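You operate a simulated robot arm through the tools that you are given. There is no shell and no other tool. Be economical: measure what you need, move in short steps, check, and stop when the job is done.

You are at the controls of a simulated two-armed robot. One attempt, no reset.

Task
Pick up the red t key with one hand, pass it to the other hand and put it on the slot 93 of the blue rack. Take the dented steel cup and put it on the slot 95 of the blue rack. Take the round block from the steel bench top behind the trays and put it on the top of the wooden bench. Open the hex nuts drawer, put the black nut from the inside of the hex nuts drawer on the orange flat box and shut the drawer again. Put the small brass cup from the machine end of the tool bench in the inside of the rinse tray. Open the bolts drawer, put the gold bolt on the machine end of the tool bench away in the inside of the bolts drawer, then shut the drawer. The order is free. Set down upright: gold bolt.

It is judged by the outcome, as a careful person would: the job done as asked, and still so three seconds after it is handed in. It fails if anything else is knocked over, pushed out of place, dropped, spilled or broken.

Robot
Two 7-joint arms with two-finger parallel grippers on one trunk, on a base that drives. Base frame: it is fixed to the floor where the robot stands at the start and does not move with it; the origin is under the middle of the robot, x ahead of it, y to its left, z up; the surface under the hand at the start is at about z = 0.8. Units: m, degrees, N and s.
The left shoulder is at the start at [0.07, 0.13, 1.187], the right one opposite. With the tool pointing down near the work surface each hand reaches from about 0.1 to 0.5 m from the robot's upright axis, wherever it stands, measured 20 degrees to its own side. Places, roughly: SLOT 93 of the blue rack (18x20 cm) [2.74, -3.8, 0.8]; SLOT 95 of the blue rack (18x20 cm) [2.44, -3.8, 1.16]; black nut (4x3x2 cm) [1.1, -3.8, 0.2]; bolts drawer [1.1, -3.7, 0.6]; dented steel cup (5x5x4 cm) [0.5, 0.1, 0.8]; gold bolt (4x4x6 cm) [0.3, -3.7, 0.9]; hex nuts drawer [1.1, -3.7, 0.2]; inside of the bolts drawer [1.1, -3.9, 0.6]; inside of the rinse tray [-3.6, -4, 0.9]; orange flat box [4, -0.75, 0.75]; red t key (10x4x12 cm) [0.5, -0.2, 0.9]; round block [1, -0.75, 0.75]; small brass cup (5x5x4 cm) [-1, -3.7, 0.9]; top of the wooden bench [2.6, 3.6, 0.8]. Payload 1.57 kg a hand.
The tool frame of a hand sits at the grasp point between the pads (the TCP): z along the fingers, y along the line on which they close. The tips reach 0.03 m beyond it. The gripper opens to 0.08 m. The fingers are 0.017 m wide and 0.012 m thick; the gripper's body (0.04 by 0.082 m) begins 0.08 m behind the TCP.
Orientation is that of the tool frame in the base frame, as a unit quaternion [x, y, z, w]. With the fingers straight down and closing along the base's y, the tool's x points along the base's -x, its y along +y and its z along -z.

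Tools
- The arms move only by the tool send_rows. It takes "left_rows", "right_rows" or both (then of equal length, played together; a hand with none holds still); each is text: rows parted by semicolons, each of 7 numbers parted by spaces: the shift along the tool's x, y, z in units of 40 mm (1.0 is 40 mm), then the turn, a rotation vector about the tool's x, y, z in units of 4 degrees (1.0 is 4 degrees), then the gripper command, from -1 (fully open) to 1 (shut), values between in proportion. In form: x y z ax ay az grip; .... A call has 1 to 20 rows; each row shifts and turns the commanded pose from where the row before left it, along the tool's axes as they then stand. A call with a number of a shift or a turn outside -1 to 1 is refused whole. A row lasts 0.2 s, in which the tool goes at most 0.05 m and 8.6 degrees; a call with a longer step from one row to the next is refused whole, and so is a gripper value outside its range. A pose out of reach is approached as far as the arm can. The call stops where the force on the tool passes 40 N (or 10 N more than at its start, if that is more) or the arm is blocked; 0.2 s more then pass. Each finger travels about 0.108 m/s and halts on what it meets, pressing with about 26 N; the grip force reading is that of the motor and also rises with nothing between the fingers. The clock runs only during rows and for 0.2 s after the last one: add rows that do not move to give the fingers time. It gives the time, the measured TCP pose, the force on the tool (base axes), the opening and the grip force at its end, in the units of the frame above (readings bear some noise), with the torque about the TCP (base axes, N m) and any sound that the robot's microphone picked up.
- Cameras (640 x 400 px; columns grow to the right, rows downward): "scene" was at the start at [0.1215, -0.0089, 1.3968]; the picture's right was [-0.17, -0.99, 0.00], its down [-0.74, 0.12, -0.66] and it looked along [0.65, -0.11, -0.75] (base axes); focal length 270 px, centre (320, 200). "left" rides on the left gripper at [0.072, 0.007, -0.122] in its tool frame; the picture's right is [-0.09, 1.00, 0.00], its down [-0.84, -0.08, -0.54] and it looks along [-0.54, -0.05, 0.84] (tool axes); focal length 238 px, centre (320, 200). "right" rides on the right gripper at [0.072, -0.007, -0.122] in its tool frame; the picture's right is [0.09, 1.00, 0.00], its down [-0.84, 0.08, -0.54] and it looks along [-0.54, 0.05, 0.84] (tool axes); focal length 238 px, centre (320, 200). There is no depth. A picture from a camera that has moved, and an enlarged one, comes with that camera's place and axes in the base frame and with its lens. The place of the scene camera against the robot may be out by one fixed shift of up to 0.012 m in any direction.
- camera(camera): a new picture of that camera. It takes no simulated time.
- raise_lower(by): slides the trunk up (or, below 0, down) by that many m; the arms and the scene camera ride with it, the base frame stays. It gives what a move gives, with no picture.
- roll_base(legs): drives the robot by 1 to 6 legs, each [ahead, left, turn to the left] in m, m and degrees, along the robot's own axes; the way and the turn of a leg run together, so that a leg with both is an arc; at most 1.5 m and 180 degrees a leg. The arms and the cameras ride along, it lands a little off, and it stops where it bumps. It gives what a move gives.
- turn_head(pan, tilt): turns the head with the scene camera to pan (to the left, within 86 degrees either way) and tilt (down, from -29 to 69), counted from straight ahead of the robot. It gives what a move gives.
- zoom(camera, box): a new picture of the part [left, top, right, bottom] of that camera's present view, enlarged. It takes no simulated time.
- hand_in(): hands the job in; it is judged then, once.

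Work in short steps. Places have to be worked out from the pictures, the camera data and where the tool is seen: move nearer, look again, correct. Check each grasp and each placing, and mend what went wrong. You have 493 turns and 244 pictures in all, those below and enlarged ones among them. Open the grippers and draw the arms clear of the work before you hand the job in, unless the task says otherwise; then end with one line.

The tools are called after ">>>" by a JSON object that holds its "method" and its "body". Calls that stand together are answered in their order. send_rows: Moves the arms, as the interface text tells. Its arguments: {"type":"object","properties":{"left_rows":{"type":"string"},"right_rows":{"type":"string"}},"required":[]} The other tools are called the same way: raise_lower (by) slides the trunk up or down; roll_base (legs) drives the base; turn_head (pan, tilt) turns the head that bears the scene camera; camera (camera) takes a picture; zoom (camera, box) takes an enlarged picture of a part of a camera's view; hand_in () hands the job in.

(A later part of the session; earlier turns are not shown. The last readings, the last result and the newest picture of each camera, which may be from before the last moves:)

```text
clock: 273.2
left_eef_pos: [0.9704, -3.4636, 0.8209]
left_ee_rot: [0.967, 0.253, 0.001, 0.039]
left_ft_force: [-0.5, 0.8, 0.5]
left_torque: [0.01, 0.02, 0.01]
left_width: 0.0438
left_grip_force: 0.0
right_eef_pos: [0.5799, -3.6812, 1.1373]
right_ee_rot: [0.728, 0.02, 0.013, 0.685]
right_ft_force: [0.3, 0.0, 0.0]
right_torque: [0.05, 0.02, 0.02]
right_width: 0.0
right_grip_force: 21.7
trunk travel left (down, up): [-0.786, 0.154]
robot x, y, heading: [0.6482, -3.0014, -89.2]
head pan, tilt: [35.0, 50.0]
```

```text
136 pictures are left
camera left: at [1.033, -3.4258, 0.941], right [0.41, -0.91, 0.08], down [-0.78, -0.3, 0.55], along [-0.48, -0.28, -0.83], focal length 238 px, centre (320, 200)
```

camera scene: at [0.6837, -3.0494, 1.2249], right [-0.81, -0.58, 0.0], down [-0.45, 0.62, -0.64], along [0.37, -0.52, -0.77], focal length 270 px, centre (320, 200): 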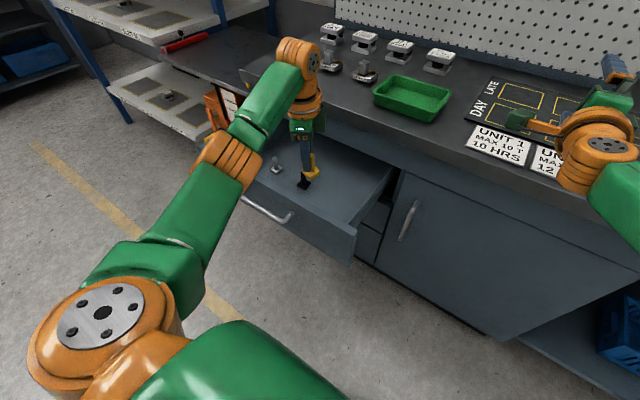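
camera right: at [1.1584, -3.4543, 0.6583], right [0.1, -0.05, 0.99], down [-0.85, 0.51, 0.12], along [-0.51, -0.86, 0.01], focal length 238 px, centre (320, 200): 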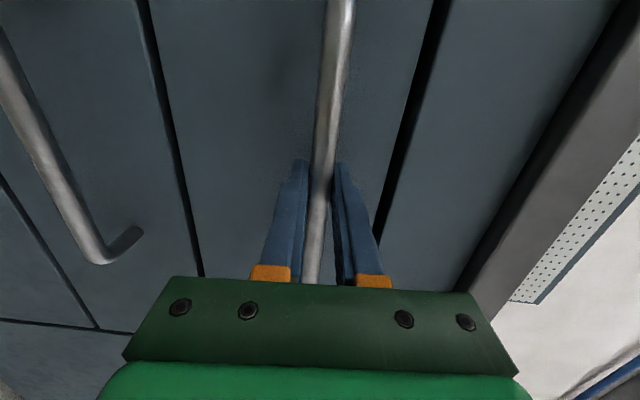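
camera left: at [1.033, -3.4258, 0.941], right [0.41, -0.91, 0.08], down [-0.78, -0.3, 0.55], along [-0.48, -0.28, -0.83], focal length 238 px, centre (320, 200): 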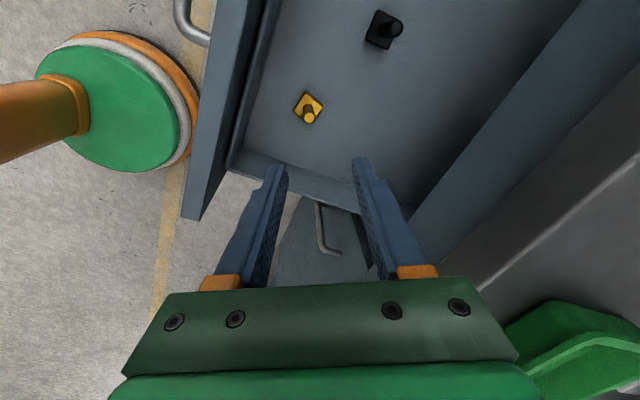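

The bolt is well placed. Next I'll return the right hand to the handle to shut the drawer under control.

>>> {"method": "roll_base", "body": {"legs": [[-0.47, 0, -0.6], [0, 0.51, 0]]}}

>>> {"method": "raise_lower", "body": {"by": -0.4}}

>>> {"method": "raise_lower", "body": {"by": -0.079}}

>>> {"method": "send_rows", "body": {"right_rows": "0 0 0 0 0 0 -1;0 0 0 0 0 0 -1;0 0 0 0 0 0 -1"}}

>>> {"method": "camera", "body": {"camera": "right"}}

```text
clock: 278.6
left_eef_pos: [1.4696, -2.9956, 0.8213]
left_ee_rot: [0.968, 0.248, 0.003, 0.039]
left_ft_force: [-0.3, 0.0, -0.2]
left_torque: [-0.02, 0.02, -0.04]
left_width: 0.044
left_grip_force: 0.1
right_eef_pos: [1.077, -3.2073, 1.1377]
right_ee_rot: [0.729, 0.014, 0.009, 0.685]
right_ft_force: [-1.1, -0.1, 0.2]
right_torque: [0.02, 0.0, 0.0]
right_width: 0.0
right_grip_force: 20.9
trunk travel left (down, up): [-0.786, 0.154]
robot x, y, heading: [1.1533, -2.5275, -89.8]
head pan, tilt: [35.0, 50.0]
```

```text
clock: 282.4
left_eef_pos: [1.4699, -2.9948, 0.4203]
left_ee_rot: [0.968, 0.249, 0.0, 0.039]
left_ft_force: [0.4, 0.5, 0.5]
left_torque: [0.0, -0.02, -0.02]
left_width: 0.044
left_grip_force: 0.0
right_eef_pos: [1.0784, -3.2085, 0.7379]
right_ee_rot: [0.728, 0.014, 0.009, 0.686]
right_ft_force: [-0.3, 0.3, -0.1]
right_torque: [-0.04, -0.01, -0.01]
right_width: 0.0002
right_grip_force: 21.8
trunk travel left (down, up): [-0.386, 0.554]
robot x, y, heading: [1.1466, -2.526, -89.9]
head pan, tilt: [35.0, 50.0]
```

```text
clock: 283.6
left_eef_pos: [1.4688, -2.9956, 0.3413]
left_ee_rot: [0.968, 0.247, 0.002, 0.039]
left_ft_force: [-0.3, 0.3, 0.3]
left_torque: [0.01, 0.02, 0.01]
left_width: 0.0441
left_grip_force: 0.0
right_eef_pos: [1.0769, -3.2076, 0.6575]
right_ee_rot: [0.728, 0.015, 0.008, 0.685]
right_ft_force: [0.0, -0.3, -0.5]
right_torque: [-0.02, 0.01, 0.04]
right_width: 0.0
right_grip_force: 21.2
trunk travel left (down, up): [-0.307, 0.633]
robot x, y, heading: [1.1493, -2.5297, -90.1]
head pan, tilt: [35.0, 50.0]
```

```text
clock: 284.4
left_eef_pos: [1.4701, -2.9955, 0.3418]
left_ee_rot: [0.968, 0.247, 0.001, 0.039]
left_ft_force: [0.2, -0.9, -0.1]
left_torque: [0.02, -0.01, -0.01]
left_width: 0.044
left_grip_force: 0.1
right_eef_pos: [1.0789, -3.208, 0.6578]
right_ee_rot: [0.728, 0.014, 0.008, 0.685]
right_ft_force: [-0.4, 0.2, 0.3]
right_torque: [0.0, 0.0, -0.03]
right_width: 0.0799
right_grip_force: 0.1
trunk travel left (down, up): [-0.307, 0.633]
robot x, y, heading: [1.1465, -2.5309, -89.9]
head pan, tilt: [35.0, 50.0]
```

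```text
135 pictures are left
camera right: at [1.1458, -3.0823, 0.6585], right [0.1, -0.06, 0.99], down [-0.85, 0.51, 0.12], along [-0.51, -0.86, 0.0], focal length 238 px, centre (320, 200)
```

right: 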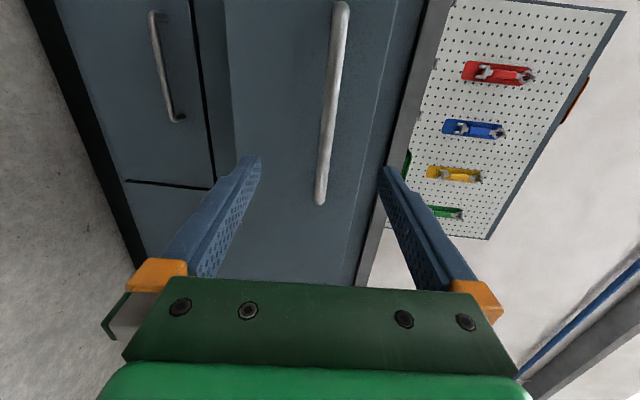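

Aligned with the handle again. I'll drive forward 11 cm and grip.

>>> {"method": "roll_base", "body": {"legs": [[0.11, 0, 0]]}}

>>> {"method": "send_rows", "body": {"right_rows": "0 0 0 0 0 0 -0.3;0 0 0 0 0 0 0.3;0 0 0 0 0 0 1;0 0 0 0 0 0 1;0 0 0 0 0 0 1"}}

>>> {"method": "camera", "body": {"camera": "right"}}

```text
clock: 285.6
left_eef_pos: [1.4712, -3.1061, 0.3409]
left_ee_rot: [0.968, 0.249, 0.002, 0.039]
left_ft_force: [-0.2, 0.2, 0.0]
left_torque: [-0.02, -0.03, 0.0]
left_width: 0.0437
left_grip_force: 0.1
right_eef_pos: [1.0778, -3.3198, 0.6579]
right_ee_rot: [0.728, 0.015, 0.01, 0.685]
right_ft_force: [0.1, 0.2, -0.5]
right_torque: [-0.01, -0.01, -0.02]
right_width: 0.0798
right_grip_force: 0.0
trunk travel left (down, up): [-0.307, 0.633]
robot x, y, heading: [1.1526, -2.6362, -89.8]
head pan, tilt: [35.0, 50.0]
```

```text
clock: 286.8
left_eef_pos: [1.4687, -3.1057, 0.3422]
left_ee_rot: [0.968, 0.249, 0.001, 0.04]
left_ft_force: [0.0, 0.1, 0.1]
left_torque: [0.0, -0.02, -0.02]
left_width: 0.044
left_grip_force: 0.1
right_eef_pos: [1.0785, -3.3189, 0.6579]
right_ee_rot: [0.728, 0.015, 0.008, 0.686]
right_ft_force: [-0.4, -1.3, 0.8]
right_torque: [0.0, -0.31, -0.02]
right_width: 0.0136
right_grip_force: 30.0
trunk travel left (down, up): [-0.307, 0.633]
robot x, y, heading: [1.148, -2.6438, -89.9]
head pan, tilt: [35.0, 50.0]
```

```text
134 pictures are left
camera right: at [1.1465, -3.1929, 0.6587], right [0.1, -0.06, 0.99], down [-0.85, 0.51, 0.12], along [-0.51, -0.86, 0.0], focal length 238 px, centre (320, 200)
```

right: 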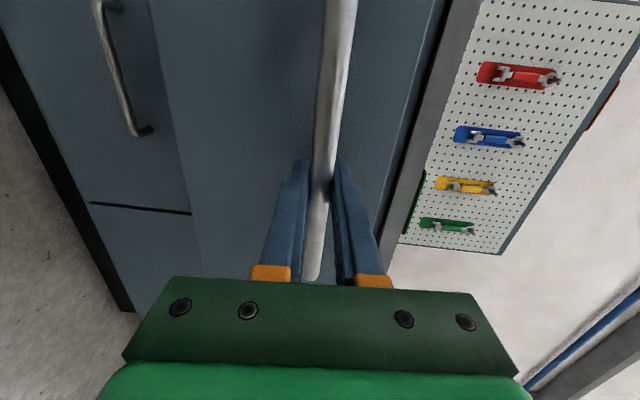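

Gripped. I'll push the drawer in gently in short legs.

>>> {"method": "roll_base", "body": {"legs": [[0.06, 0, 0], [0.06, 0, 0], [0.06, 0, 0], [0.05, 0, 0]]}}

>>> {"method": "roll_base", "body": {"legs": [[0.032, 0, 0]]}}

>>> {"method": "turn_head", "body": {"pan": 0, "tilt": 40}}

>>> {"method": "camera", "body": {"camera": "scene"}}

```text
clock: 289.4
left_eef_pos: [1.4714, -3.3336, 0.3418]
left_ee_rot: [0.968, 0.249, 0.002, 0.04]
left_ft_force: [-0.4, 0.5, 0.2]
left_torque: [0.0, 0.01, -0.02]
left_width: 0.0442
left_grip_force: 0.1
right_eef_pos: [1.0786, -3.5486, 0.6588]
right_ee_rot: [0.728, 0.015, 0.01, 0.685]
right_ft_force: [-8.4, -0.5, 1.8]
right_torque: [-0.02, -0.15, -0.36]
right_width: 0.0138
right_grip_force: 30.5
trunk travel left (down, up): [-0.307, 0.633]
robot x, y, heading: [1.1503, -2.8706, -89.8]
head pan, tilt: [35.0, 50.0]
```

```text
clock: 290.3
left_eef_pos: [1.4714, -3.3669, 0.342]
left_ee_rot: [0.968, 0.248, 0.002, 0.039]
left_ft_force: [0.4, 0.1, 0.9]
left_torque: [0.02, -0.03, 0.02]
left_width: 0.0439
left_grip_force: 0.1
right_eef_pos: [1.079, -3.5813, 0.6578]
right_ee_rot: [0.728, 0.014, 0.009, 0.685]
right_ft_force: [-3.5, -4.8, 2.5]
right_torque: [-0.03, -0.27, -0.4]
right_width: 0.0138
right_grip_force: 29.6
trunk travel left (down, up): [-0.307, 0.633]
robot x, y, heading: [1.1505, -2.896, -89.7]
head pan, tilt: [35.0, 50.0]
```

```text
clock: 291.3
left_eef_pos: [1.4714, -3.3676, 0.3421]
left_ee_rot: [0.968, 0.25, 0.002, 0.039]
left_ft_force: [0.0, -0.4, -1.2]
left_torque: [0.0, 0.01, 0.0]
left_width: 0.044
left_grip_force: 0.1
right_eef_pos: [1.0796, -3.5798, 0.6587]
right_ee_rot: [0.728, 0.014, 0.008, 0.685]
right_ft_force: [-1.3, -2.6, -0.9]
right_torque: [0.01, -0.33, 0.0]
right_width: 0.0138
right_grip_force: 30.0
trunk travel left (down, up): [-0.307, 0.633]
robot x, y, heading: [1.1516, -2.8991, -89.7]
head pan, tilt: [0.0, 40.0]
```

```text
133 pictures are left
camera scene: at [1.144, -3.0318, 0.891], right [-1.0, 0.0, 0.0], down [0.0, 0.64, -0.77], along [0.0, -0.77, -0.64], focal length 270 px, centre (320, 200)
```

scene: 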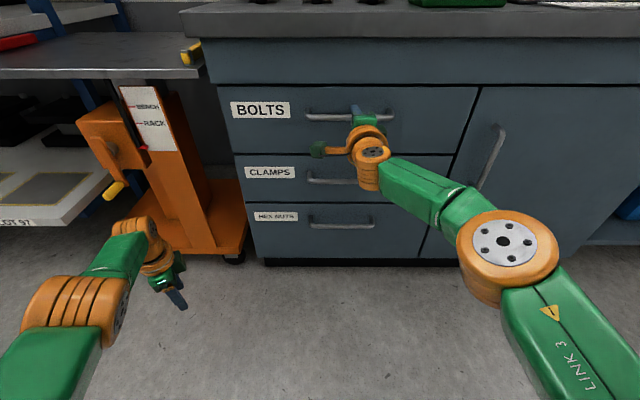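

The drawer is back at its original closed position. I'll give a small extra push to confirm it is fully shut.

>>> {"method": "send_rows", "body": {"right_rows": "0 0 0.12 0 0 0 1;0 0 0.12 0 0 0 1;0 0 0 0 0 0 1"}}

```text
clock: 292.1
left_eef_pos: [1.4714, -3.3663, 0.3425]
left_ee_rot: [0.968, 0.249, 0.001, 0.04]
left_ft_force: [0.5, 0.7, -0.1]
left_torque: [0.02, 0.01, 0.02]
left_width: 0.0439
left_grip_force: 0.1
right_eef_pos: [1.0791, -3.5883, 0.6579]
right_ee_rot: [0.728, 0.014, 0.01, 0.685]
right_ft_force: [-0.7, 31.2, -17.5]
right_torque: [0.04, -0.37, -0.03]
right_width: 0.0138
right_grip_force: 29.6
trunk travel left (down, up): [-0.307, 0.633]
robot x, y, heading: [1.1508, -2.903, -89.7]
head pan, tilt: [0.0, 40.0]
```

Firmly shut (31 N). I'll release, back off, raise the left hand, and lower the trunk for the HEX NUTS handle (z≈0.34).

>>> {"method": "send_rows", "body": {"right_rows": "0 0 0 0 0 0 0.3;0 0 0 0 0 0 -0.5;0 0 0 0 0 0 -1;0 0 0 0 0 0 -1;0 0 0 0 0 0 -1;0 0 0 0 0 0 -1;0 0 0 0 0 0 -1", "left_rows": "0 0 -1 0 0 0 0;0 0 -1 0 0 0 0;0 0 -1 0 0 0 0;0 0 -1 0 0 0 0;0 0 -1 0 0 0 0;0 0 -1 0 0 0 0;0 0 0 0 0 0 0"}}

>>> {"method": "roll_base", "body": {"legs": [[-0.14, 0, 0]]}}

>>> {"method": "raise_lower", "body": {"by": -0.3}}

>>> {"method": "camera", "body": {"camera": "right"}}

>>> {"method": "camera", "body": {"camera": "scene"}}

```text
clock: 293.7
left_eef_pos: [1.4726, -3.3685, 0.5747]
left_ee_rot: [0.968, 0.249, 0.002, 0.04]
left_ft_force: [-0.7, -0.2, -0.6]
left_torque: [0.03, 0.0, -0.03]
left_width: 0.0399
left_grip_force: 0.1
left hand out of reach, approached as far as the arm can: row 1, 2, 3, 6
right_eef_pos: [1.0788, -3.5897, 0.6578]
right_ee_rot: [0.727, 0.014, 0.009, 0.686]
right_ft_force: [0.5, 0.4, -0.5]
right_torque: [-0.01, -0.02, 0.02]
right_width: 0.0799
right_grip_force: 0.2
trunk travel left (down, up): [-0.307, 0.633]
robot x, y, heading: [1.1506, -2.9028, -89.6]
head pan, tilt: [0.0, 40.0]
```

```text
clock: 295.0
left_eef_pos: [1.4708, -3.2266, 0.5749]
left_ee_rot: [0.968, 0.249, 0.001, 0.039]
left_ft_force: [0.4, 0.0, -0.3]
left_torque: [0.02, 0.01, 0.02]
left_width: 0.0397
left_grip_force: 0.0
right_eef_pos: [1.0782, -3.4479, 0.6585]
right_ee_rot: [0.727, 0.014, 0.008, 0.686]
right_ft_force: [-0.9, -0.1, -0.5]
right_torque: [0.02, -0.03, -0.01]
right_width: 0.0801
right_grip_force: 0.0
trunk travel left (down, up): [-0.307, 0.633]
robot x, y, heading: [1.1488, -2.7593, -89.7]
head pan, tilt: [0.0, 40.0]
```

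```text
clock: 298.0
left_eef_pos: [1.4724, -3.2266, 0.274]
left_ee_rot: [0.968, 0.248, 0.001, 0.039]
left_ft_force: [-0.5, 1.1, -0.6]
left_torque: [0.01, -0.02, 0.03]
left_width: 0.0401
left_grip_force: 0.1
right_eef_pos: [1.0787, -3.4473, 0.3579]
right_ee_rot: [0.727, 0.014, 0.009, 0.686]
right_ft_force: [0.4, 0.1, 0.8]
right_torque: [0.0, -0.01, -0.01]
right_width: 0.0801
right_grip_force: 0.1
trunk travel left (down, up): [-0.007, 0.933]
robot x, y, heading: [1.1487, -2.7569, -89.7]
head pan, tilt: [0.0, 40.0]
```

```text
132 pictures are left
camera right: at [1.1463, -3.3228, 0.3582], right [0.1, -0.06, 0.99], down [-0.85, 0.51, 0.12], along [-0.51, -0.86, 0.0], focal length 238 px, centre (320, 200)
```

right: 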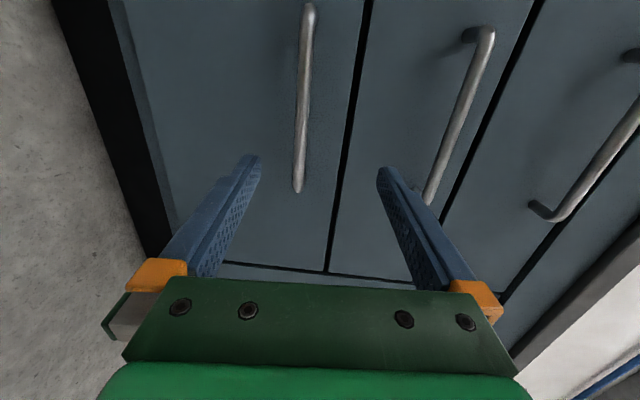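

```text
131 pictures are left
camera scene: at [1.1438, -2.8899, 0.5912], right [-1.0, 0.0, 0.0], down [0.0, 0.64, -0.77], along [0.0, -0.77, -0.64], focal length 270 px, centre (320, 200)
```

scene: 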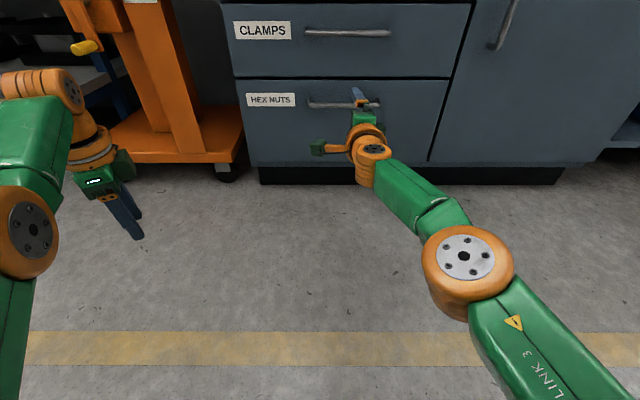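

The handle is at z≈0.326, so I'll lower the arm 3.2 cm and approach as before.

>>> {"method": "send_rows", "body": {"right_rows": "0 -0.4 0 0 0 0 -1;0 -0.4 0 0 0 0 -1;0 0 0 0 0 0 -1"}}

>>> {"method": "roll_base", "body": {"legs": [[0.08, 0.01, 0]]}}

>>> {"method": "camera", "body": {"camera": "right"}}

```text
clock: 298.8
left_eef_pos: [1.4706, -3.2266, 0.2746]
left_ee_rot: [0.968, 0.248, 0.001, 0.039]
left_ft_force: [-0.2, 0.1, 0.7]
left_torque: [0.0, 0.0, 0.01]
left_width: 0.0401
left_grip_force: 0.0
right_eef_pos: [1.0775, -3.4457, 0.3243]
right_ee_rot: [0.728, 0.014, 0.008, 0.685]
right_ft_force: [-0.3, 0.1, -0.4]
right_torque: [0.03, 0.01, -0.06]
right_width: 0.0801
right_grip_force: 0.0
trunk travel left (down, up): [-0.007, 0.933]
robot x, y, heading: [1.1508, -2.7582, -89.7]
head pan, tilt: [0.0, 40.0]
```

```text
clock: 299.9
left_eef_pos: [1.4822, -3.3067, 0.2745]
left_ee_rot: [0.968, 0.25, 0.002, 0.038]
left_ft_force: [-0.1, 0.2, 0.5]
left_torque: [0.0, 0.0, 0.01]
left_width: 0.0401
left_grip_force: 0.1
right_eef_pos: [1.088, -3.5268, 0.3254]
right_ee_rot: [0.728, 0.014, 0.009, 0.686]
right_ft_force: [0.3, -0.2, 0.1]
right_torque: [0.0, -0.03, -0.01]
right_width: 0.0802
right_grip_force: 0.1
trunk travel left (down, up): [-0.007, 0.933]
robot x, y, heading: [1.1596, -2.842, -89.8]
head pan, tilt: [0.0, 40.0]
```

```text
130 pictures are left
camera right: at [1.1564, -3.401, 0.326], right [0.1, -0.06, 0.99], down [-0.85, 0.51, 0.12], along [-0.51, -0.86, 0.0], focal length 238 px, centre (320, 200)
```

right: 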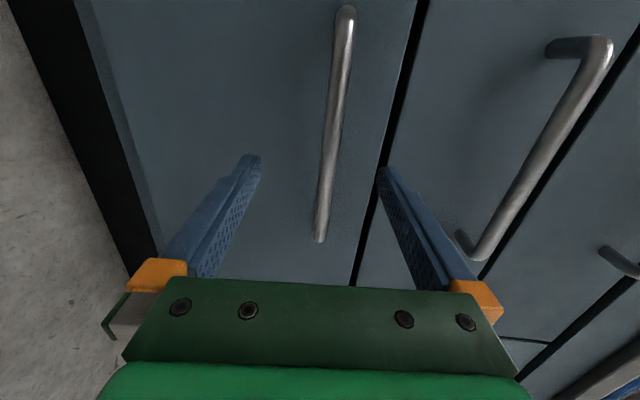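

Same view as with the first drawer. I'll advance 5.5 cm and grip.

>>> {"method": "roll_base", "body": {"legs": [[0.055, 0, 0]]}}

>>> {"method": "send_rows", "body": {"right_rows": "0 0 0 0 0 0 -0.3;0 0 0 0 0 0 0.3;0 0 0 0 0 0 1;0 0 0 0 0 0 1;0 0 0 0 0 0 1"}}

>>> {"method": "roll_base", "body": {"legs": [[-0.1, 0, 0], [-0.08, 0, 0], [-0.08, 0, 0]]}}

>>> {"method": "camera", "body": {"camera": "scene"}}

```text
clock: 300.8
left_eef_pos: [1.4821, -3.3614, 0.274]
left_ee_rot: [0.968, 0.249, 0.001, 0.039]
left_ft_force: [-0.1, -0.1, 0.5]
left_torque: [0.02, 0.03, 0.03]
left_width: 0.0399
left_grip_force: 0.1
right_eef_pos: [1.0891, -3.5821, 0.3255]
right_ee_rot: [0.728, 0.013, 0.009, 0.685]
right_ft_force: [0.8, -0.8, 0.4]
right_torque: [0.0, 0.0, -0.04]
right_width: 0.08
right_grip_force: 0.0
trunk travel left (down, up): [-0.007, 0.933]
robot x, y, heading: [1.1627, -2.8979, -90.1]
head pan, tilt: [0.0, 40.0]
```

```text
clock: 302.0
left_eef_pos: [1.4823, -3.3618, 0.2763]
left_ee_rot: [0.968, 0.249, 0.001, 0.041]
left_ft_force: [-1.8, 0.4, -0.2]
left_torque: [0.03, 0.02, -0.01]
left_width: 0.0398
left_grip_force: 0.1
right_eef_pos: [1.0886, -3.5812, 0.33]
right_ee_rot: [0.725, 0.015, 0.007, 0.688]
right_ft_force: [2.1, -4.2, 17.9]
right_torque: [-0.07, -0.36, -0.26]
right_width: 0.0137
right_grip_force: 29.8
trunk travel left (down, up): [-0.007, 0.933]
robot x, y, heading: [1.1585, -2.8923, -89.9]
head pan, tilt: [0.0, 40.0]
```

```text
clock: 304.5
left_eef_pos: [1.4812, -3.0998, 0.2772]
left_ee_rot: [0.968, 0.247, 0.0, 0.044]
left_ft_force: [0.4, 0.1, 0.0]
left_torque: [-0.04, -0.02, -0.02]
left_width: 0.0399
left_grip_force: 0.1
right_eef_pos: [1.0889, -3.3193, 0.3295]
right_ee_rot: [0.725, 0.016, 0.008, 0.688]
right_ft_force: [15.8, 1.2, 19.0]
right_torque: [-0.07, -0.35, 0.37]
right_width: 0.0137
right_grip_force: 30.2
trunk travel left (down, up): [-0.007, 0.933]
robot x, y, heading: [1.1636, -2.6329, -90.0]
head pan, tilt: [0.0, 40.0]
```

```text
129 pictures are left
camera scene: at [1.1544, -2.7615, 0.592], right [-1.0, 0.0, 0.0], down [0.0, 0.64, -0.77], along [0.0, -0.77, -0.64], focal length 270 px, centre (320, 200)
```

scene: 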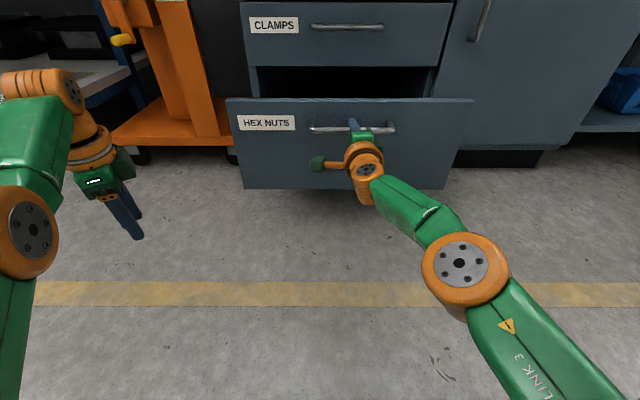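

I'll pull a little further for more room under the upper handles.

>>> {"method": "roll_base", "body": {"legs": [[-0.05, 0, 0]]}}

>>> {"method": "send_rows", "body": {"right_rows": "0 0 0 0 0 0 0.3;0 0 0 0 0 0 -0.5;0 0 0 0 0 0 -1;0 0 0 0 0 0 -1;0 0 0 0 0 0 -1"}}

>>> {"method": "roll_base", "body": {"legs": [[-0.12, 0, 0]]}}

>>> {"method": "raise_lower", "body": {"by": 0.4}}

>>> {"method": "turn_head", "body": {"pan": 0, "tilt": 55}}

>>> {"method": "camera", "body": {"camera": "scene"}}

```text
clock: 305.4
left_eef_pos: [1.4815, -3.0502, 0.2762]
left_ee_rot: [0.968, 0.248, -0.001, 0.043]
left_ft_force: [0.5, 0.4, -0.4]
left_torque: [0.01, -0.02, 0.02]
left_width: 0.04
left_grip_force: 0.2
right_eef_pos: [1.0893, -3.2681, 0.3297]
right_ee_rot: [0.725, 0.016, 0.01, 0.688]
right_ft_force: [10.5, 2.3, 17.2]
right_torque: [-0.08, -0.41, -0.01]
right_width: 0.0135
right_grip_force: 30.2
trunk travel left (down, up): [-0.007, 0.933]
robot x, y, heading: [1.1582, -2.5783, -90.1]
head pan, tilt: [0.0, 40.0]
```

```text
clock: 306.6
left_eef_pos: [1.4803, -3.052, 0.275]
left_ee_rot: [0.968, 0.248, 0.001, 0.04]
left_ft_force: [-0.4, 0.1, -0.3]
left_torque: [0.03, 0.0, 0.01]
left_width: 0.04
left_grip_force: 0.1
right_eef_pos: [1.0876, -3.2691, 0.3255]
right_ee_rot: [0.728, 0.015, 0.009, 0.685]
right_ft_force: [-0.2, -0.9, -0.6]
right_torque: [0.03, -0.01, 0.01]
right_width: 0.0801
right_grip_force: 0.0
trunk travel left (down, up): [-0.007, 0.933]
robot x, y, heading: [1.1595, -2.5841, -90.3]
head pan, tilt: [0.0, 40.0]
```

```text
clock: 307.9
left_eef_pos: [1.4815, -2.9325, 0.2743]
left_ee_rot: [0.968, 0.247, 0.001, 0.039]
left_ft_force: [-0.4, -1.0, 0.2]
left_torque: [-0.01, 0.01, 0.03]
left_width: 0.0401
left_grip_force: 0.0
right_eef_pos: [1.0897, -3.1492, 0.3265]
right_ee_rot: [0.728, 0.014, 0.009, 0.685]
right_ft_force: [0.7, 0.3, -0.1]
right_torque: [0.01, -0.01, 0.0]
right_width: 0.0799
right_grip_force: 0.0
trunk travel left (down, up): [-0.007, 0.933]
robot x, y, heading: [1.1573, -2.4634, -90.0]
head pan, tilt: [0.0, 40.0]
```

```text
clock: 311.7
left_eef_pos: [1.4807, -2.9316, 0.675]
left_ee_rot: [0.968, 0.247, 0.0, 0.04]
left_ft_force: [-0.4, -0.8, -0.1]
left_torque: [0.0, -0.01, 0.03]
left_width: 0.04
left_grip_force: 0.1
right_eef_pos: [1.0878, -3.1504, 0.7257]
right_ee_rot: [0.728, 0.014, 0.008, 0.686]
right_ft_force: [-0.4, 0.2, -0.2]
right_torque: [0.02, 0.04, -0.02]
right_width: 0.0801
right_grip_force: 0.1
trunk travel left (down, up): [-0.407, 0.533]
robot x, y, heading: [1.1568, -2.4653, -90.1]
head pan, tilt: [0.0, 40.0]
```

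```text
clock: 312.5
left_eef_pos: [1.4804, -2.9319, 0.6745]
left_ee_rot: [0.968, 0.247, 0.002, 0.039]
left_ft_force: [0.5, -0.3, 0.2]
left_torque: [0.0, -0.01, 0.01]
left_width: 0.0401
left_grip_force: 0.0
right_eef_pos: [1.0878, -3.1503, 0.7252]
right_ee_rot: [0.728, 0.015, 0.008, 0.686]
right_ft_force: [-0.2, -0.1, 0.3]
right_torque: [0.01, -0.02, 0.02]
right_width: 0.0803
right_grip_force: 0.1
trunk travel left (down, up): [-0.407, 0.533]
robot x, y, heading: [1.1552, -2.4635, -90.1]
head pan, tilt: [0.0, 55.0]
```

```text
128 pictures are left
camera scene: at [1.1533, -2.5816, 0.9705], right [-1.0, 0.0, 0.0], down [0.0, 0.82, -0.57], along [0.0, -0.57, -0.82], focal length 270 px, centre (320, 200)
```

scene: 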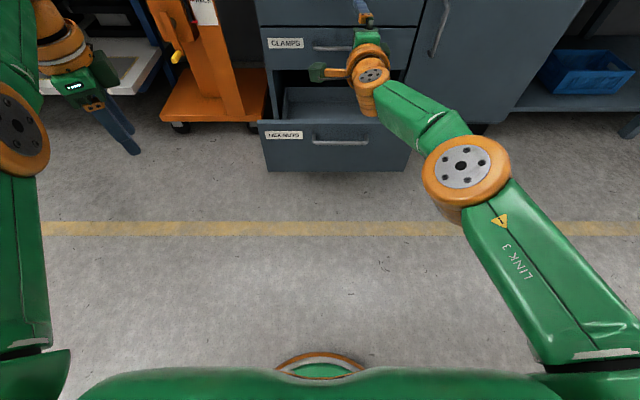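

The drawer is open 31 cm. I'll retract the right hand so it clears the cabinet, then bring the left hand over the drawer.

>>> {"method": "send_rows", "body": {"right_rows": "0 0 -0.9 0 0 0 -1;0 0 -0.9 0 0 0 -1;0 0 -0.9 0 0 0 -1;0 0 -0.9 0 0 0 -1;0 0 -0.9 0 0 0 -1;0 0 -0.9 0 0 0 -1;0 0 0 0 0 0 -1"}}

>>> {"method": "roll_base", "body": {"legs": [[0, -0.4, 0], [0.35, 0, 0]]}}

>>> {"method": "camera", "body": {"camera": "left"}}

>>> {"method": "turn_head", "body": {"pan": 25, "tilt": 55}}

>>> {"method": "camera", "body": {"camera": "scene"}}

```text
clock: 314.1
left_eef_pos: [1.4796, -2.9328, 0.6748]
left_ee_rot: [0.968, 0.246, 0.001, 0.039]
left_ft_force: [-0.8, 0.2, -0.2]
left_torque: [-0.02, 0.0, -0.02]
left_width: 0.0398
left_grip_force: 0.2
right_eef_pos: [1.0789, -2.9346, 0.739]
right_ee_rot: [0.727, 0.014, 0.009, 0.687]
right_ft_force: [-0.6, 0.7, 0.8]
right_torque: [-0.01, -0.01, 0.0]
right_width: 0.0801
right_grip_force: 0.1
trunk travel left (down, up): [-0.407, 0.533]
robot x, y, heading: [1.1603, -2.4641, -89.8]
head pan, tilt: [0.0, 55.0]
```

```text
clock: 318.5
left_eef_pos: [1.0699, -3.2789, 0.6747]
left_ee_rot: [0.969, 0.245, 0.002, 0.039]
left_ft_force: [0.4, 0.2, 0.6]
left_torque: [-0.01, -0.01, 0.04]
left_width: 0.0402
left_grip_force: 0.1
right_eef_pos: [0.6697, -3.2794, 0.7381]
right_ee_rot: [0.728, 0.013, 0.008, 0.685]
right_ft_force: [-0.2, 0.5, 0.5]
right_torque: [0.01, -0.01, 0.0]
right_width: 0.0801
right_grip_force: 0.1
trunk travel left (down, up): [-0.407, 0.533]
robot x, y, heading: [0.7502, -2.8093, -90.5]
head pan, tilt: [0.0, 55.0]
```

```text
127 pictures are left
camera left: at [1.133, -3.2409, 0.7951], right [0.39, -0.92, 0.08], down [-0.78, -0.29, 0.55], along [-0.48, -0.28, -0.83], focal length 238 px, centre (320, 200)
```

left: 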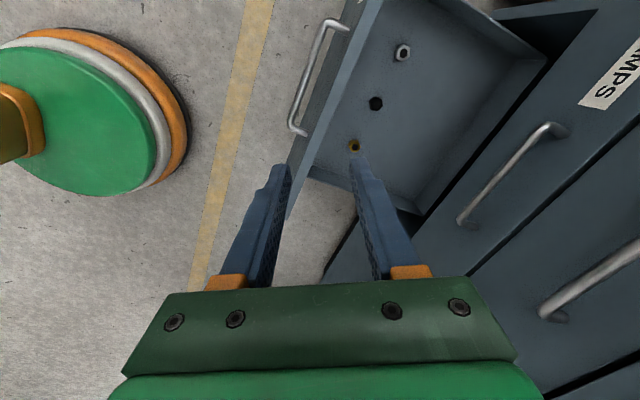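

```text
clock: 319.4
left_eef_pos: [1.0697, -3.2783, 0.6741]
left_ee_rot: [0.969, 0.245, 0.001, 0.039]
left_ft_force: [0.1, 0.8, -0.2]
left_torque: [0.04, -0.02, 0.04]
left_width: 0.04
left_grip_force: 0.1
right_eef_pos: [0.6689, -3.2796, 0.7379]
right_ee_rot: [0.728, 0.013, 0.008, 0.686]
right_ft_force: [-0.3, 0.1, -0.1]
right_torque: [-0.02, 0.03, 0.02]
right_width: 0.0801
right_grip_force: 0.1
trunk travel left (down, up): [-0.407, 0.533]
robot x, y, heading: [0.7508, -2.811, -90.3]
head pan, tilt: [25.0, 55.0]
```

```text
126 pictures are left
camera scene: at [0.7745, -2.9196, 0.9705], right [-0.91, -0.42, 0.0], down [-0.34, 0.74, -0.57], along [0.24, -0.52, -0.82], focal length 270 px, centre (320, 200)
```

scene: 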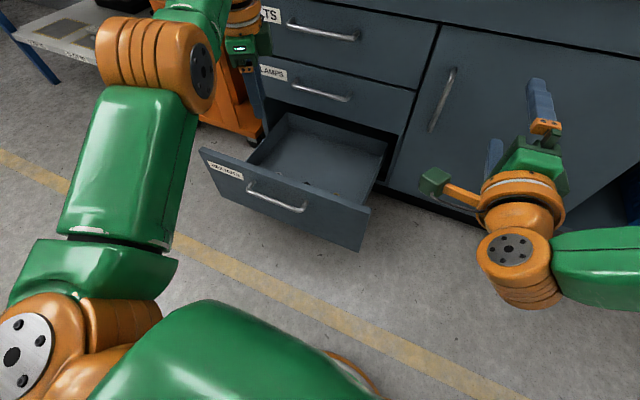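

Three nuts: silver, black (middle, ≈(1.10,-3.44)) and gold. I'll zoom on the black one for its orientation.

>>> {"method": "zoom", "body": {"camera": "left", "box": [320, 30, 440, 170]}}

```text
2.86 times, centred on (380, 100) of left
camera zoom: at [1.133, -3.2407, 0.7952], right [0.39, -0.92, 0.08], down [-0.78, -0.29, 0.55], along [-0.48, -0.28, -0.83], focal length 681 px, centre (149, 486)
```

zoom: 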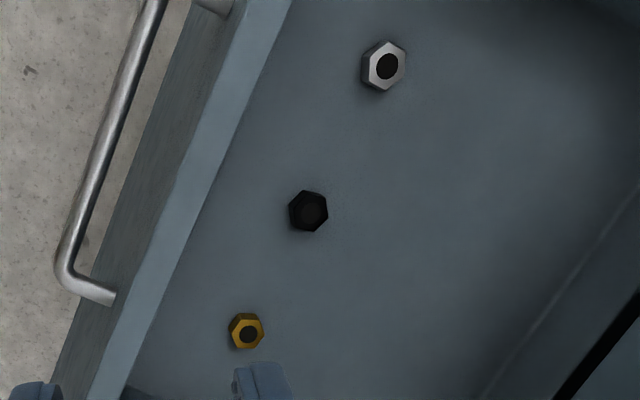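

Its flats face ±61.6°, which matches the current closing axis. I'll move over the nut and descend in stages.

>>> {"method": "roll_base", "body": {"legs": [[0.15, 0.025, 0.3]]}}

>>> {"method": "raise_lower", "body": {"by": -0.2}}

>>> {"method": "camera", "body": {"camera": "left"}}

>>> {"method": "camera", "body": {"camera": "scene"}}

```text
clock: 320.7
left_eef_pos: [1.0992, -3.4277, 0.6753]
left_ee_rot: [0.968, 0.249, 0.002, 0.039]
left_ft_force: [-0.1, -0.4, 0.1]
left_torque: [0.03, -0.02, 0.0]
left_width: 0.04
left_grip_force: 0.0
right_eef_pos: [0.6983, -3.4319, 0.7384]
right_ee_rot: [0.728, 0.016, 0.011, 0.686]
right_ft_force: [0.8, -0.5, -0.1]
right_torque: [-0.01, -0.02, -0.03]
right_width: 0.0799
right_grip_force: 0.0
trunk travel left (down, up): [-0.407, 0.533]
robot x, y, heading: [0.7746, -2.96, -89.6]
head pan, tilt: [25.0, 55.0]
```

```text
clock: 322.9
left_eef_pos: [1.0986, -3.4265, 0.4762]
left_ee_rot: [0.968, 0.249, 0.001, 0.039]
left_ft_force: [-0.2, 1.1, -0.3]
left_torque: [0.04, 0.0, -0.03]
left_width: 0.0397
left_grip_force: 0.0
right_eef_pos: [0.6981, -3.4324, 0.5384]
right_ee_rot: [0.727, 0.016, 0.01, 0.686]
right_ft_force: [-0.6, 0.4, 1.0]
right_torque: [0.01, 0.0, 0.0]
right_width: 0.08
right_grip_force: 0.0
trunk travel left (down, up): [-0.207, 0.733]
robot x, y, heading: [0.7774, -2.9584, -89.6]
head pan, tilt: [25.0, 55.0]
```

```text
124 pictures are left
camera left: at [1.1621, -3.3888, 0.5953], right [0.4, -0.91, 0.08], down [-0.78, -0.3, 0.55], along [-0.48, -0.28, -0.83], focal length 238 px, centre (320, 200)
```

left: 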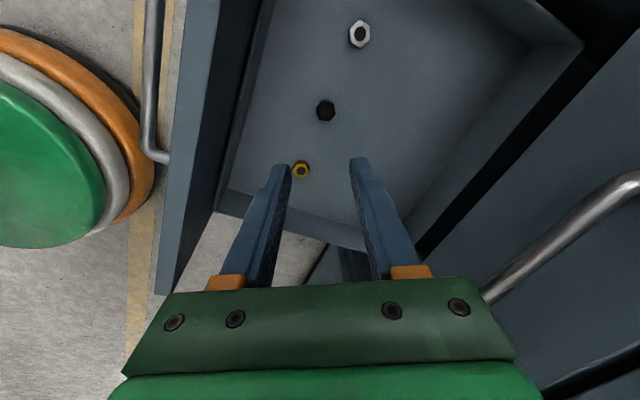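

```text
123 pictures are left
camera scene: at [0.8008, -3.0708, 0.7705], right [-0.9, -0.43, 0.0], down [-0.35, 0.74, -0.57], along [0.24, -0.52, -0.82], focal length 270 px, centre (320, 200)
```

scene: 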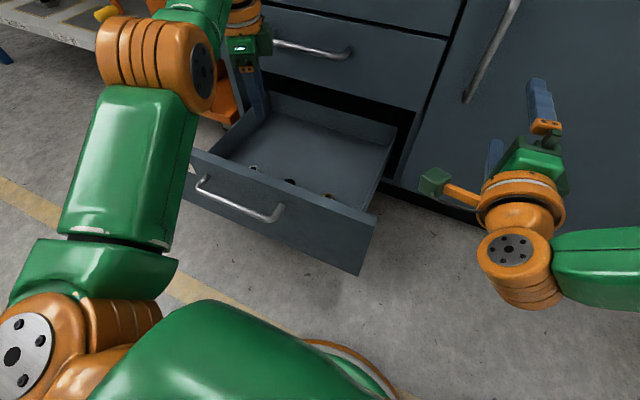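

By triangulation the black nut is at (1.094,-3.463) with its top at z≈0.19. I'll nudge the base forward and lower further.

>>> {"method": "roll_base", "body": {"legs": [[0.035, -0.004, 0]]}}

>>> {"method": "raise_lower", "body": {"by": -0.13}}

>>> {"method": "camera", "body": {"camera": "left"}}

>>> {"method": "camera", "body": {"camera": "scene"}}

```text
clock: 323.8
left_eef_pos: [1.0938, -3.4612, 0.4757]
left_ee_rot: [0.967, 0.25, 0.001, 0.039]
left_ft_force: [-0.6, -0.3, 0.2]
left_torque: [-0.04, -0.02, 0.0]
left_width: 0.04
left_grip_force: 0.0
right_eef_pos: [0.6947, -3.4675, 0.5381]
right_ee_rot: [0.728, 0.016, 0.011, 0.685]
right_ft_force: [-0.5, 0.4, -1.0]
right_torque: [-0.01, 0.0, 0.01]
right_width: 0.0802
right_grip_force: 0.1
trunk travel left (down, up): [-0.207, 0.733]
robot x, y, heading: [0.7745, -2.9971, -89.9]
head pan, tilt: [25.0, 55.0]
```

```text
clock: 325.4
left_eef_pos: [1.094, -3.4614, 0.3451]
left_ee_rot: [0.967, 0.25, 0.001, 0.04]
left_ft_force: [0.5, -0.3, 0.3]
left_torque: [-0.04, 0.0, 0.03]
left_width: 0.0398
left_grip_force: 0.0
right_eef_pos: [0.6948, -3.465, 0.4083]
right_ee_rot: [0.728, 0.017, 0.011, 0.685]
right_ft_force: [0.2, 0.1, -0.6]
right_torque: [0.0, 0.0, 0.0]
right_width: 0.08
right_grip_force: 0.0
trunk travel left (down, up): [-0.077, 0.863]
robot x, y, heading: [0.7701, -2.9943, -89.7]
head pan, tilt: [25.0, 55.0]
```

```text
122 pictures are left
camera left: at [1.1582, -3.4236, 0.4653], right [0.4, -0.91, 0.08], down [-0.78, -0.3, 0.55], along [-0.48, -0.28, -0.83], focal length 238 px, centre (320, 200)
```

left: 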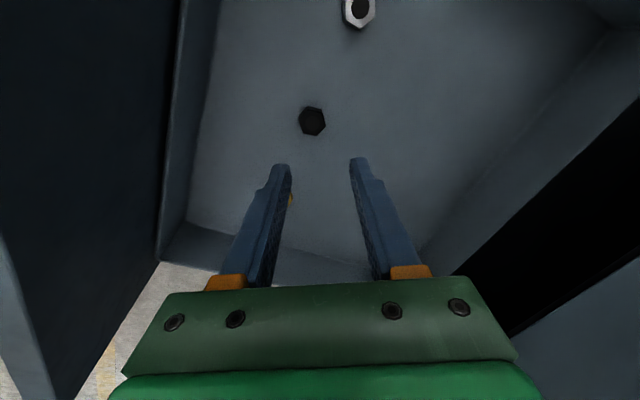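

```text
121 pictures are left
camera scene: at [0.797, -3.1055, 0.6405], right [-0.9, -0.43, 0.0], down [-0.35, 0.74, -0.57], along [0.24, -0.52, -0.82], focal length 270 px, centre (320, 200)
```

scene: 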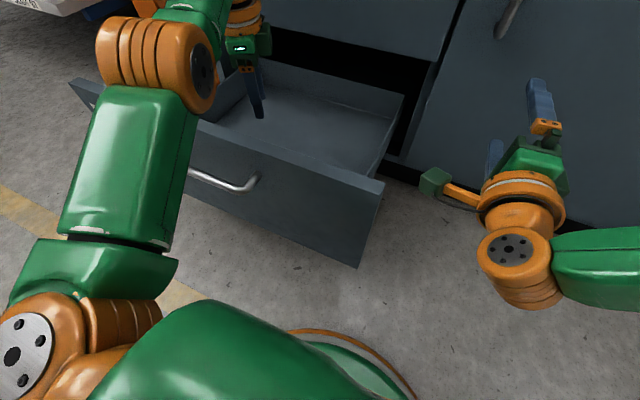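

Well aligned. I'll lower by arm, checking that the elbow clears the panel.

>>> {"method": "send_rows", "body": {"left_rows": "0.014 -0.06 0.8 0 0 0 -0.6;0.014 -0.06 0.8 0 0 0 -0.6;0.014 -0.06 0.8 0 0 0 -0.6;0 0 0 0 0 0 -0.6"}}

>>> {"method": "camera", "body": {"camera": "left"}}

>>> {"method": "turn_head", "body": {"pan": 40, "tilt": 45}}

>>> {"method": "camera", "body": {"camera": "scene"}}

```text
clock: 326.4
left_eef_pos: [1.0996, -3.4753, 0.2509]
left_ee_rot: [0.968, 0.249, 0.002, 0.038]
left_ft_force: [-0.3, 0.4, -0.6]
left_torque: [-0.01, 0.0, 0.02]
left_width: 0.0635
left_grip_force: 0.0
left hand out of reach, approached as far as the arm can: row 1, 2, 3
right_eef_pos: [0.695, -3.466, 0.4094]
right_ee_rot: [0.728, 0.016, 0.011, 0.686]
right_ft_force: [0.2, -0.6, 0.0]
right_torque: [-0.01, -0.01, -0.02]
right_width: 0.08
right_grip_force: 0.1
trunk travel left (down, up): [-0.077, 0.863]
robot x, y, heading: [0.7697, -2.9935, -89.5]
head pan, tilt: [25.0, 55.0]
```

```text
120 pictures are left
camera left: at [1.1628, -3.4376, 0.3724], right [0.4, -0.91, 0.08], down [-0.78, -0.3, 0.55], along [-0.48, -0.28, -0.83], focal length 238 px, centre (320, 200)
```

left: 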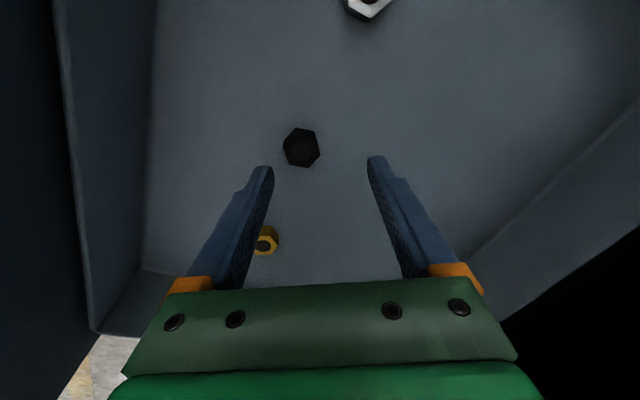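

```text
clock: 327.1
left_eef_pos: [1.0998, -3.4764, 0.2524]
left_ee_rot: [0.968, 0.25, 0.001, 0.038]
left_ft_force: [-0.9, -0.5, -1.6]
left_torque: [0.01, 0.0, 0.01]
left_width: 0.0644
left_grip_force: 0.0
right_eef_pos: [0.6932, -3.4661, 0.4089]
right_ee_rot: [0.727, 0.017, 0.012, 0.686]
right_ft_force: [-0.4, 0.3, -0.2]
right_torque: [-0.01, 0.01, 0.01]
right_width: 0.0799
right_grip_force: 0.0
trunk travel left (down, up): [-0.077, 0.863]
robot x, y, heading: [0.7714, -2.9948, -89.7]
head pan, tilt: [40.0, 45.0]
```

```text
119 pictures are left
camera scene: at [0.8187, -3.1024, 0.6538], right [-0.76, -0.65, 0.0], down [-0.46, 0.54, -0.71], along [0.46, -0.54, -0.71], focal length 270 px, centre (320, 200)
```

scene: 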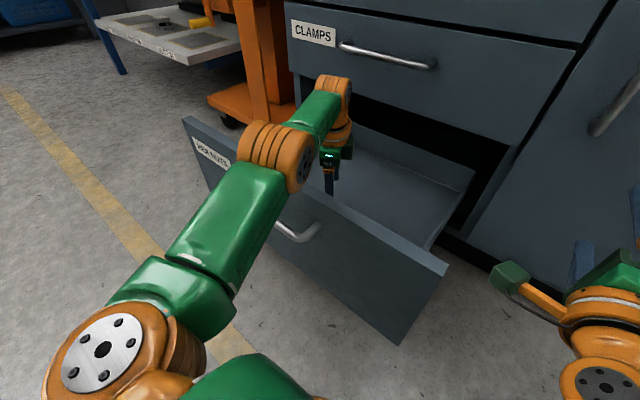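

The left arm is over-extended sideways, with its elbow low over the panel. I'll raise up, shift the base 16 cm toward the drawer, and bring the hand inward so the elbow stays higher.

>>> {"method": "raise_lower", "body": {"by": 0.3}}

>>> {"method": "roll_base", "body": {"legs": [[0, 0.16, 0]]}}

>>> {"method": "send_rows", "body": {"left_rows": "-0.875 -0.48 0 0 0 0 -0.6;-0.875 -0.48 0 0 0 0 -0.6;-0.875 -0.48 0 0 0 0 -0.6;-0.875 -0.48 0 0 0 0 -0.6;0 0 0 0 0 0 -0.6"}}

>>> {"method": "camera", "body": {"camera": "left"}}

>>> {"method": "camera", "body": {"camera": "scene"}}

```text
clock: 330.1
left_eef_pos: [1.0994, -3.4752, 0.5522]
left_ee_rot: [0.967, 0.25, 0.002, 0.039]
left_ft_force: [0.5, 0.0, -0.2]
left_torque: [0.03, 0.02, -0.01]
left_width: 0.0639
left_grip_force: 0.1
right_eef_pos: [0.6951, -3.4656, 0.7087]
right_ee_rot: [0.727, 0.016, 0.011, 0.686]
right_ft_force: [-0.2, 0.8, -0.6]
right_torque: [-0.01, 0.03, 0.01]
right_width: 0.0802
right_grip_force: 0.0
trunk travel left (down, up): [-0.377, 0.563]
robot x, y, heading: [0.7686, -2.9951, -89.7]
head pan, tilt: [40.0, 45.0]
```

```text
clock: 331.5
left_eef_pos: [1.2588, -3.4753, 0.5525]
left_ee_rot: [0.968, 0.248, 0.0, 0.039]
left_ft_force: [0.4, -0.6, 0.7]
left_torque: [-0.01, 0.02, -0.02]
left_width: 0.0639
left_grip_force: 0.0
right_eef_pos: [0.8524, -3.4655, 0.71]
right_ee_rot: [0.727, 0.017, 0.01, 0.686]
right_ft_force: [-0.2, 0.0, 0.2]
right_torque: [0.01, 0.01, -0.04]
right_width: 0.0799
right_grip_force: 0.0
trunk travel left (down, up): [-0.377, 0.563]
robot x, y, heading: [0.9288, -2.9945, -89.7]
head pan, tilt: [40.0, 45.0]
```

```text
clock: 332.7
left_eef_pos: [1.1014, -3.4975, 0.5491]
left_ee_rot: [0.968, 0.249, 0.002, 0.038]
left_ft_force: [0.7, 0.4, -0.1]
left_torque: [0.02, -0.04, 0.0]
left_width: 0.0641
left_grip_force: 0.0
left hand out of reach, approached as far as the arm can: row 1, 2, 3
right_eef_pos: [0.853, -3.4648, 0.7091]
right_ee_rot: [0.728, 0.017, 0.01, 0.686]
right_ft_force: [0.0, -0.1, -0.2]
right_torque: [-0.02, -0.02, -0.01]
right_width: 0.0799
right_grip_force: 0.0
trunk travel left (down, up): [-0.377, 0.563]
robot x, y, heading: [0.9283, -2.9958, -89.9]
head pan, tilt: [40.0, 45.0]
```

```text
118 pictures are left
camera left: at [1.1643, -3.4611, 0.6696], right [0.4, -0.91, 0.07], down [-0.78, -0.3, 0.55], along [-0.48, -0.28, -0.83], focal length 238 px, centre (320, 200)
```

left: 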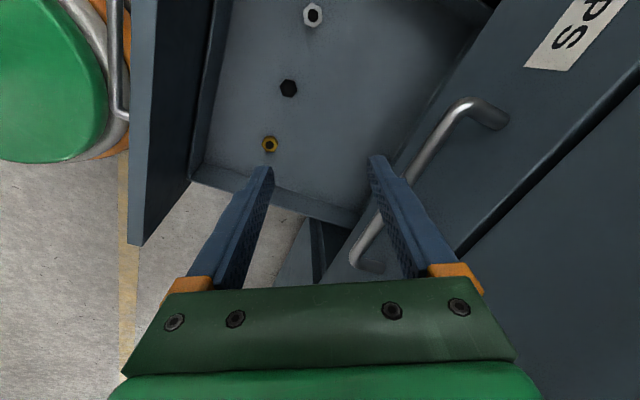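

```text
117 pictures are left
camera scene: at [0.9773, -3.1019, 0.9539], right [-0.76, -0.65, 0.0], down [-0.46, 0.54, -0.71], along [0.46, -0.54, -0.71], focal length 270 px, centre (320, 200)
```

scene: 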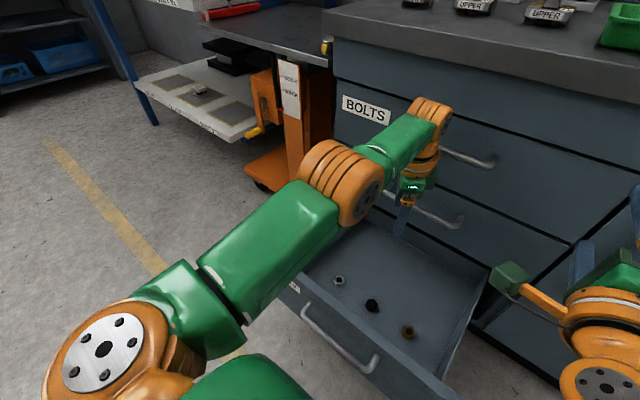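

I'll correct y by backing the base 3.5 cm, then lower with the trunk and arm together.

>>> {"method": "roll_base", "body": {"legs": [[-0.034, -0.004, 0]]}}

>>> {"method": "send_rows", "body": {"left_rows": "0.014 -0.06 0.8 0 0 0 -0.6;0.014 -0.06 0.8 0 0 0 -0.6;0.014 -0.06 0.8 0 0 0 -0.6;0.014 -0.06 0.8 0 0 0 -0.6;0 0 0 0 0 0 -0.6"}}

>>> {"method": "camera", "body": {"camera": "scene"}}

>>> {"method": "camera", "body": {"camera": "left"}}

```text
clock: 333.6
left_eef_pos: [1.0987, -3.4637, 0.5495]
left_ee_rot: [0.967, 0.25, 0.002, 0.039]
left_ft_force: [-0.1, 0.0, 0.1]
left_torque: [0.0, 0.0, -0.02]
left_width: 0.0641
left_grip_force: 0.1
right_eef_pos: [0.8493, -3.4306, 0.7089]
right_ee_rot: [0.726, 0.017, 0.011, 0.687]
right_ft_force: [-0.7, -0.4, -0.2]
right_torque: [0.04, -0.04, 0.02]
right_width: 0.08
right_grip_force: 0.1
trunk travel left (down, up): [-0.377, 0.563]
robot x, y, heading: [0.926, -2.9601, -90.0]
head pan, tilt: [40.0, 45.0]
```

```text
clock: 334.8
left_eef_pos: [1.0991, -3.452, 0.4251]
left_ee_rot: [0.968, 0.249, 0.001, 0.037]
left_ft_force: [0.2, 0.9, -0.4]
left_torque: [-0.02, 0.03, 0.0]
left_width: 0.0639
left_grip_force: 0.1
left hand out of reach, approached as far as the arm can: row 3, 4
right_eef_pos: [0.8487, -3.4319, 0.7089]
right_ee_rot: [0.727, 0.016, 0.01, 0.687]
right_ft_force: [-0.7, 0.6, 0.6]
right_torque: [0.05, -0.04, -0.01]
right_width: 0.0799
right_grip_force: 0.1
trunk travel left (down, up): [-0.377, 0.563]
robot x, y, heading: [0.9271, -2.9595, -89.8]
head pan, tilt: [40.0, 45.0]
```

```text
116 pictures are left
camera scene: at [0.9731, -3.0675, 0.9539], right [-0.76, -0.65, 0.0], down [-0.46, 0.54, -0.71], along [0.46, -0.54, -0.71], focal length 270 px, centre (320, 200)
```

scene: 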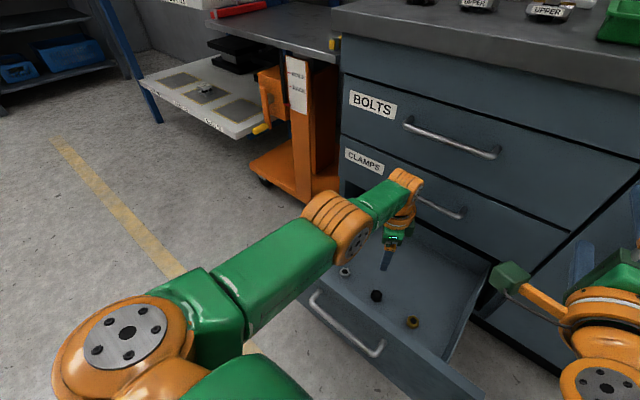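

```text
115 pictures are left
camera left: at [1.162, -3.4145, 0.5449], right [0.4, -0.91, 0.07], down [-0.78, -0.3, 0.55], along [-0.48, -0.28, -0.83], focal length 238 px, centre (320, 200)
```

left: 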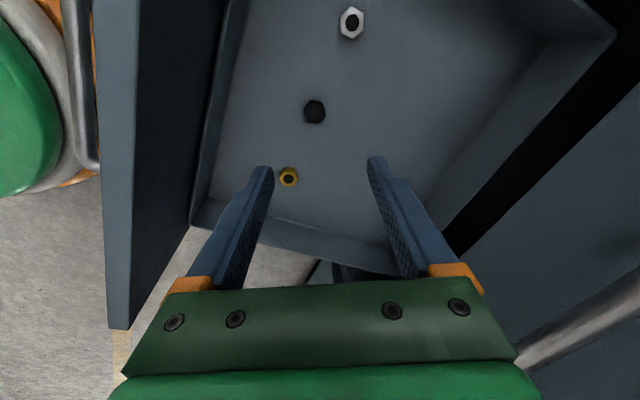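

I'll lower by the trunk and look.

>>> {"method": "roll_base", "body": {"legs": [[0.01, -0.003, 0]]}}

>>> {"method": "raise_lower", "body": {"by": -0.17}}

>>> {"method": "camera", "body": {"camera": "left"}}

>>> {"method": "camera", "body": {"camera": "scene"}}

```text
clock: 335.5
left_eef_pos: [1.0948, -3.4625, 0.4248]
left_ee_rot: [0.968, 0.25, 0.001, 0.037]
left_ft_force: [-0.4, 0.3, -0.5]
left_torque: [0.0, 0.0, 0.0]
left_width: 0.0639
left_grip_force: 0.1
right_eef_pos: [0.8458, -3.441, 0.7077]
right_ee_rot: [0.728, 0.017, 0.011, 0.685]
right_ft_force: [0.1, -0.2, 0.2]
right_torque: [-0.01, 0.02, 0.01]
right_width: 0.0803
right_grip_force: 0.0
trunk travel left (down, up): [-0.377, 0.563]
robot x, y, heading: [0.9215, -2.9703, -89.8]
head pan, tilt: [40.0, 45.0]
```

```text
clock: 337.4
left_eef_pos: [1.0955, -3.4623, 0.2539]
left_ee_rot: [0.968, 0.25, 0.001, 0.038]
left_ft_force: [0.9, 0.5, -0.9]
left_torque: [0.01, 0.02, 0.04]
left_width: 0.0639
left_grip_force: 0.1
right_eef_pos: [0.8456, -3.442, 0.5385]
right_ee_rot: [0.727, 0.016, 0.01, 0.687]
right_ft_force: [0.6, -0.7, -0.7]
right_torque: [-0.01, 0.01, 0.0]
right_width: 0.0798
right_grip_force: 0.0
trunk travel left (down, up): [-0.207, 0.733]
robot x, y, heading: [0.9187, -2.9667, -89.8]
head pan, tilt: [40.0, 45.0]
```

```text
114 pictures are left
camera left: at [1.1589, -3.4246, 0.3752], right [0.4, -0.91, 0.07], down [-0.78, -0.3, 0.55], along [-0.48, -0.28, -0.83], focal length 238 px, centre (320, 200)
```

left: 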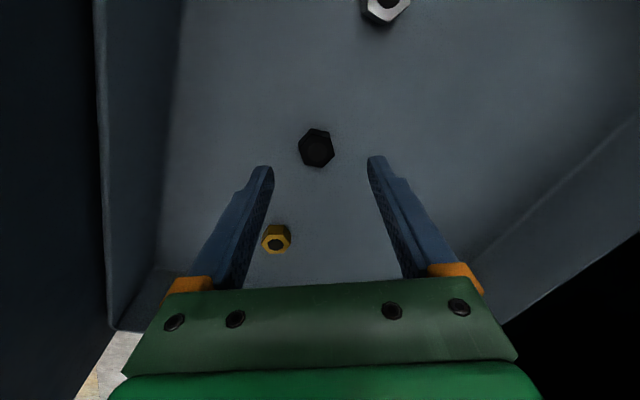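

```text
113 pictures are left
camera scene: at [0.9701, -3.0775, 0.7839], right [-0.76, -0.65, 0.0], down [-0.46, 0.54, -0.71], along [0.46, -0.54, -0.71], focal length 270 px, centre (320, 200)
```

scene: 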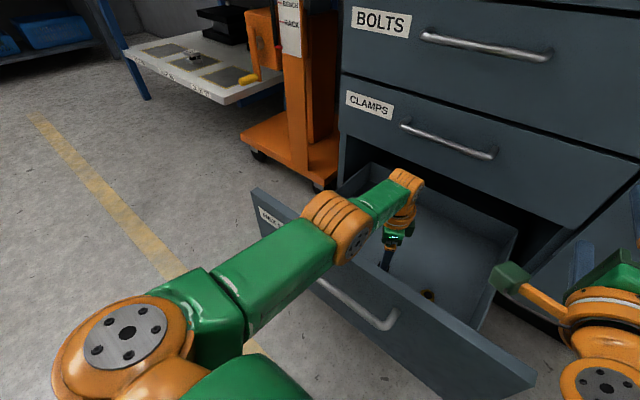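

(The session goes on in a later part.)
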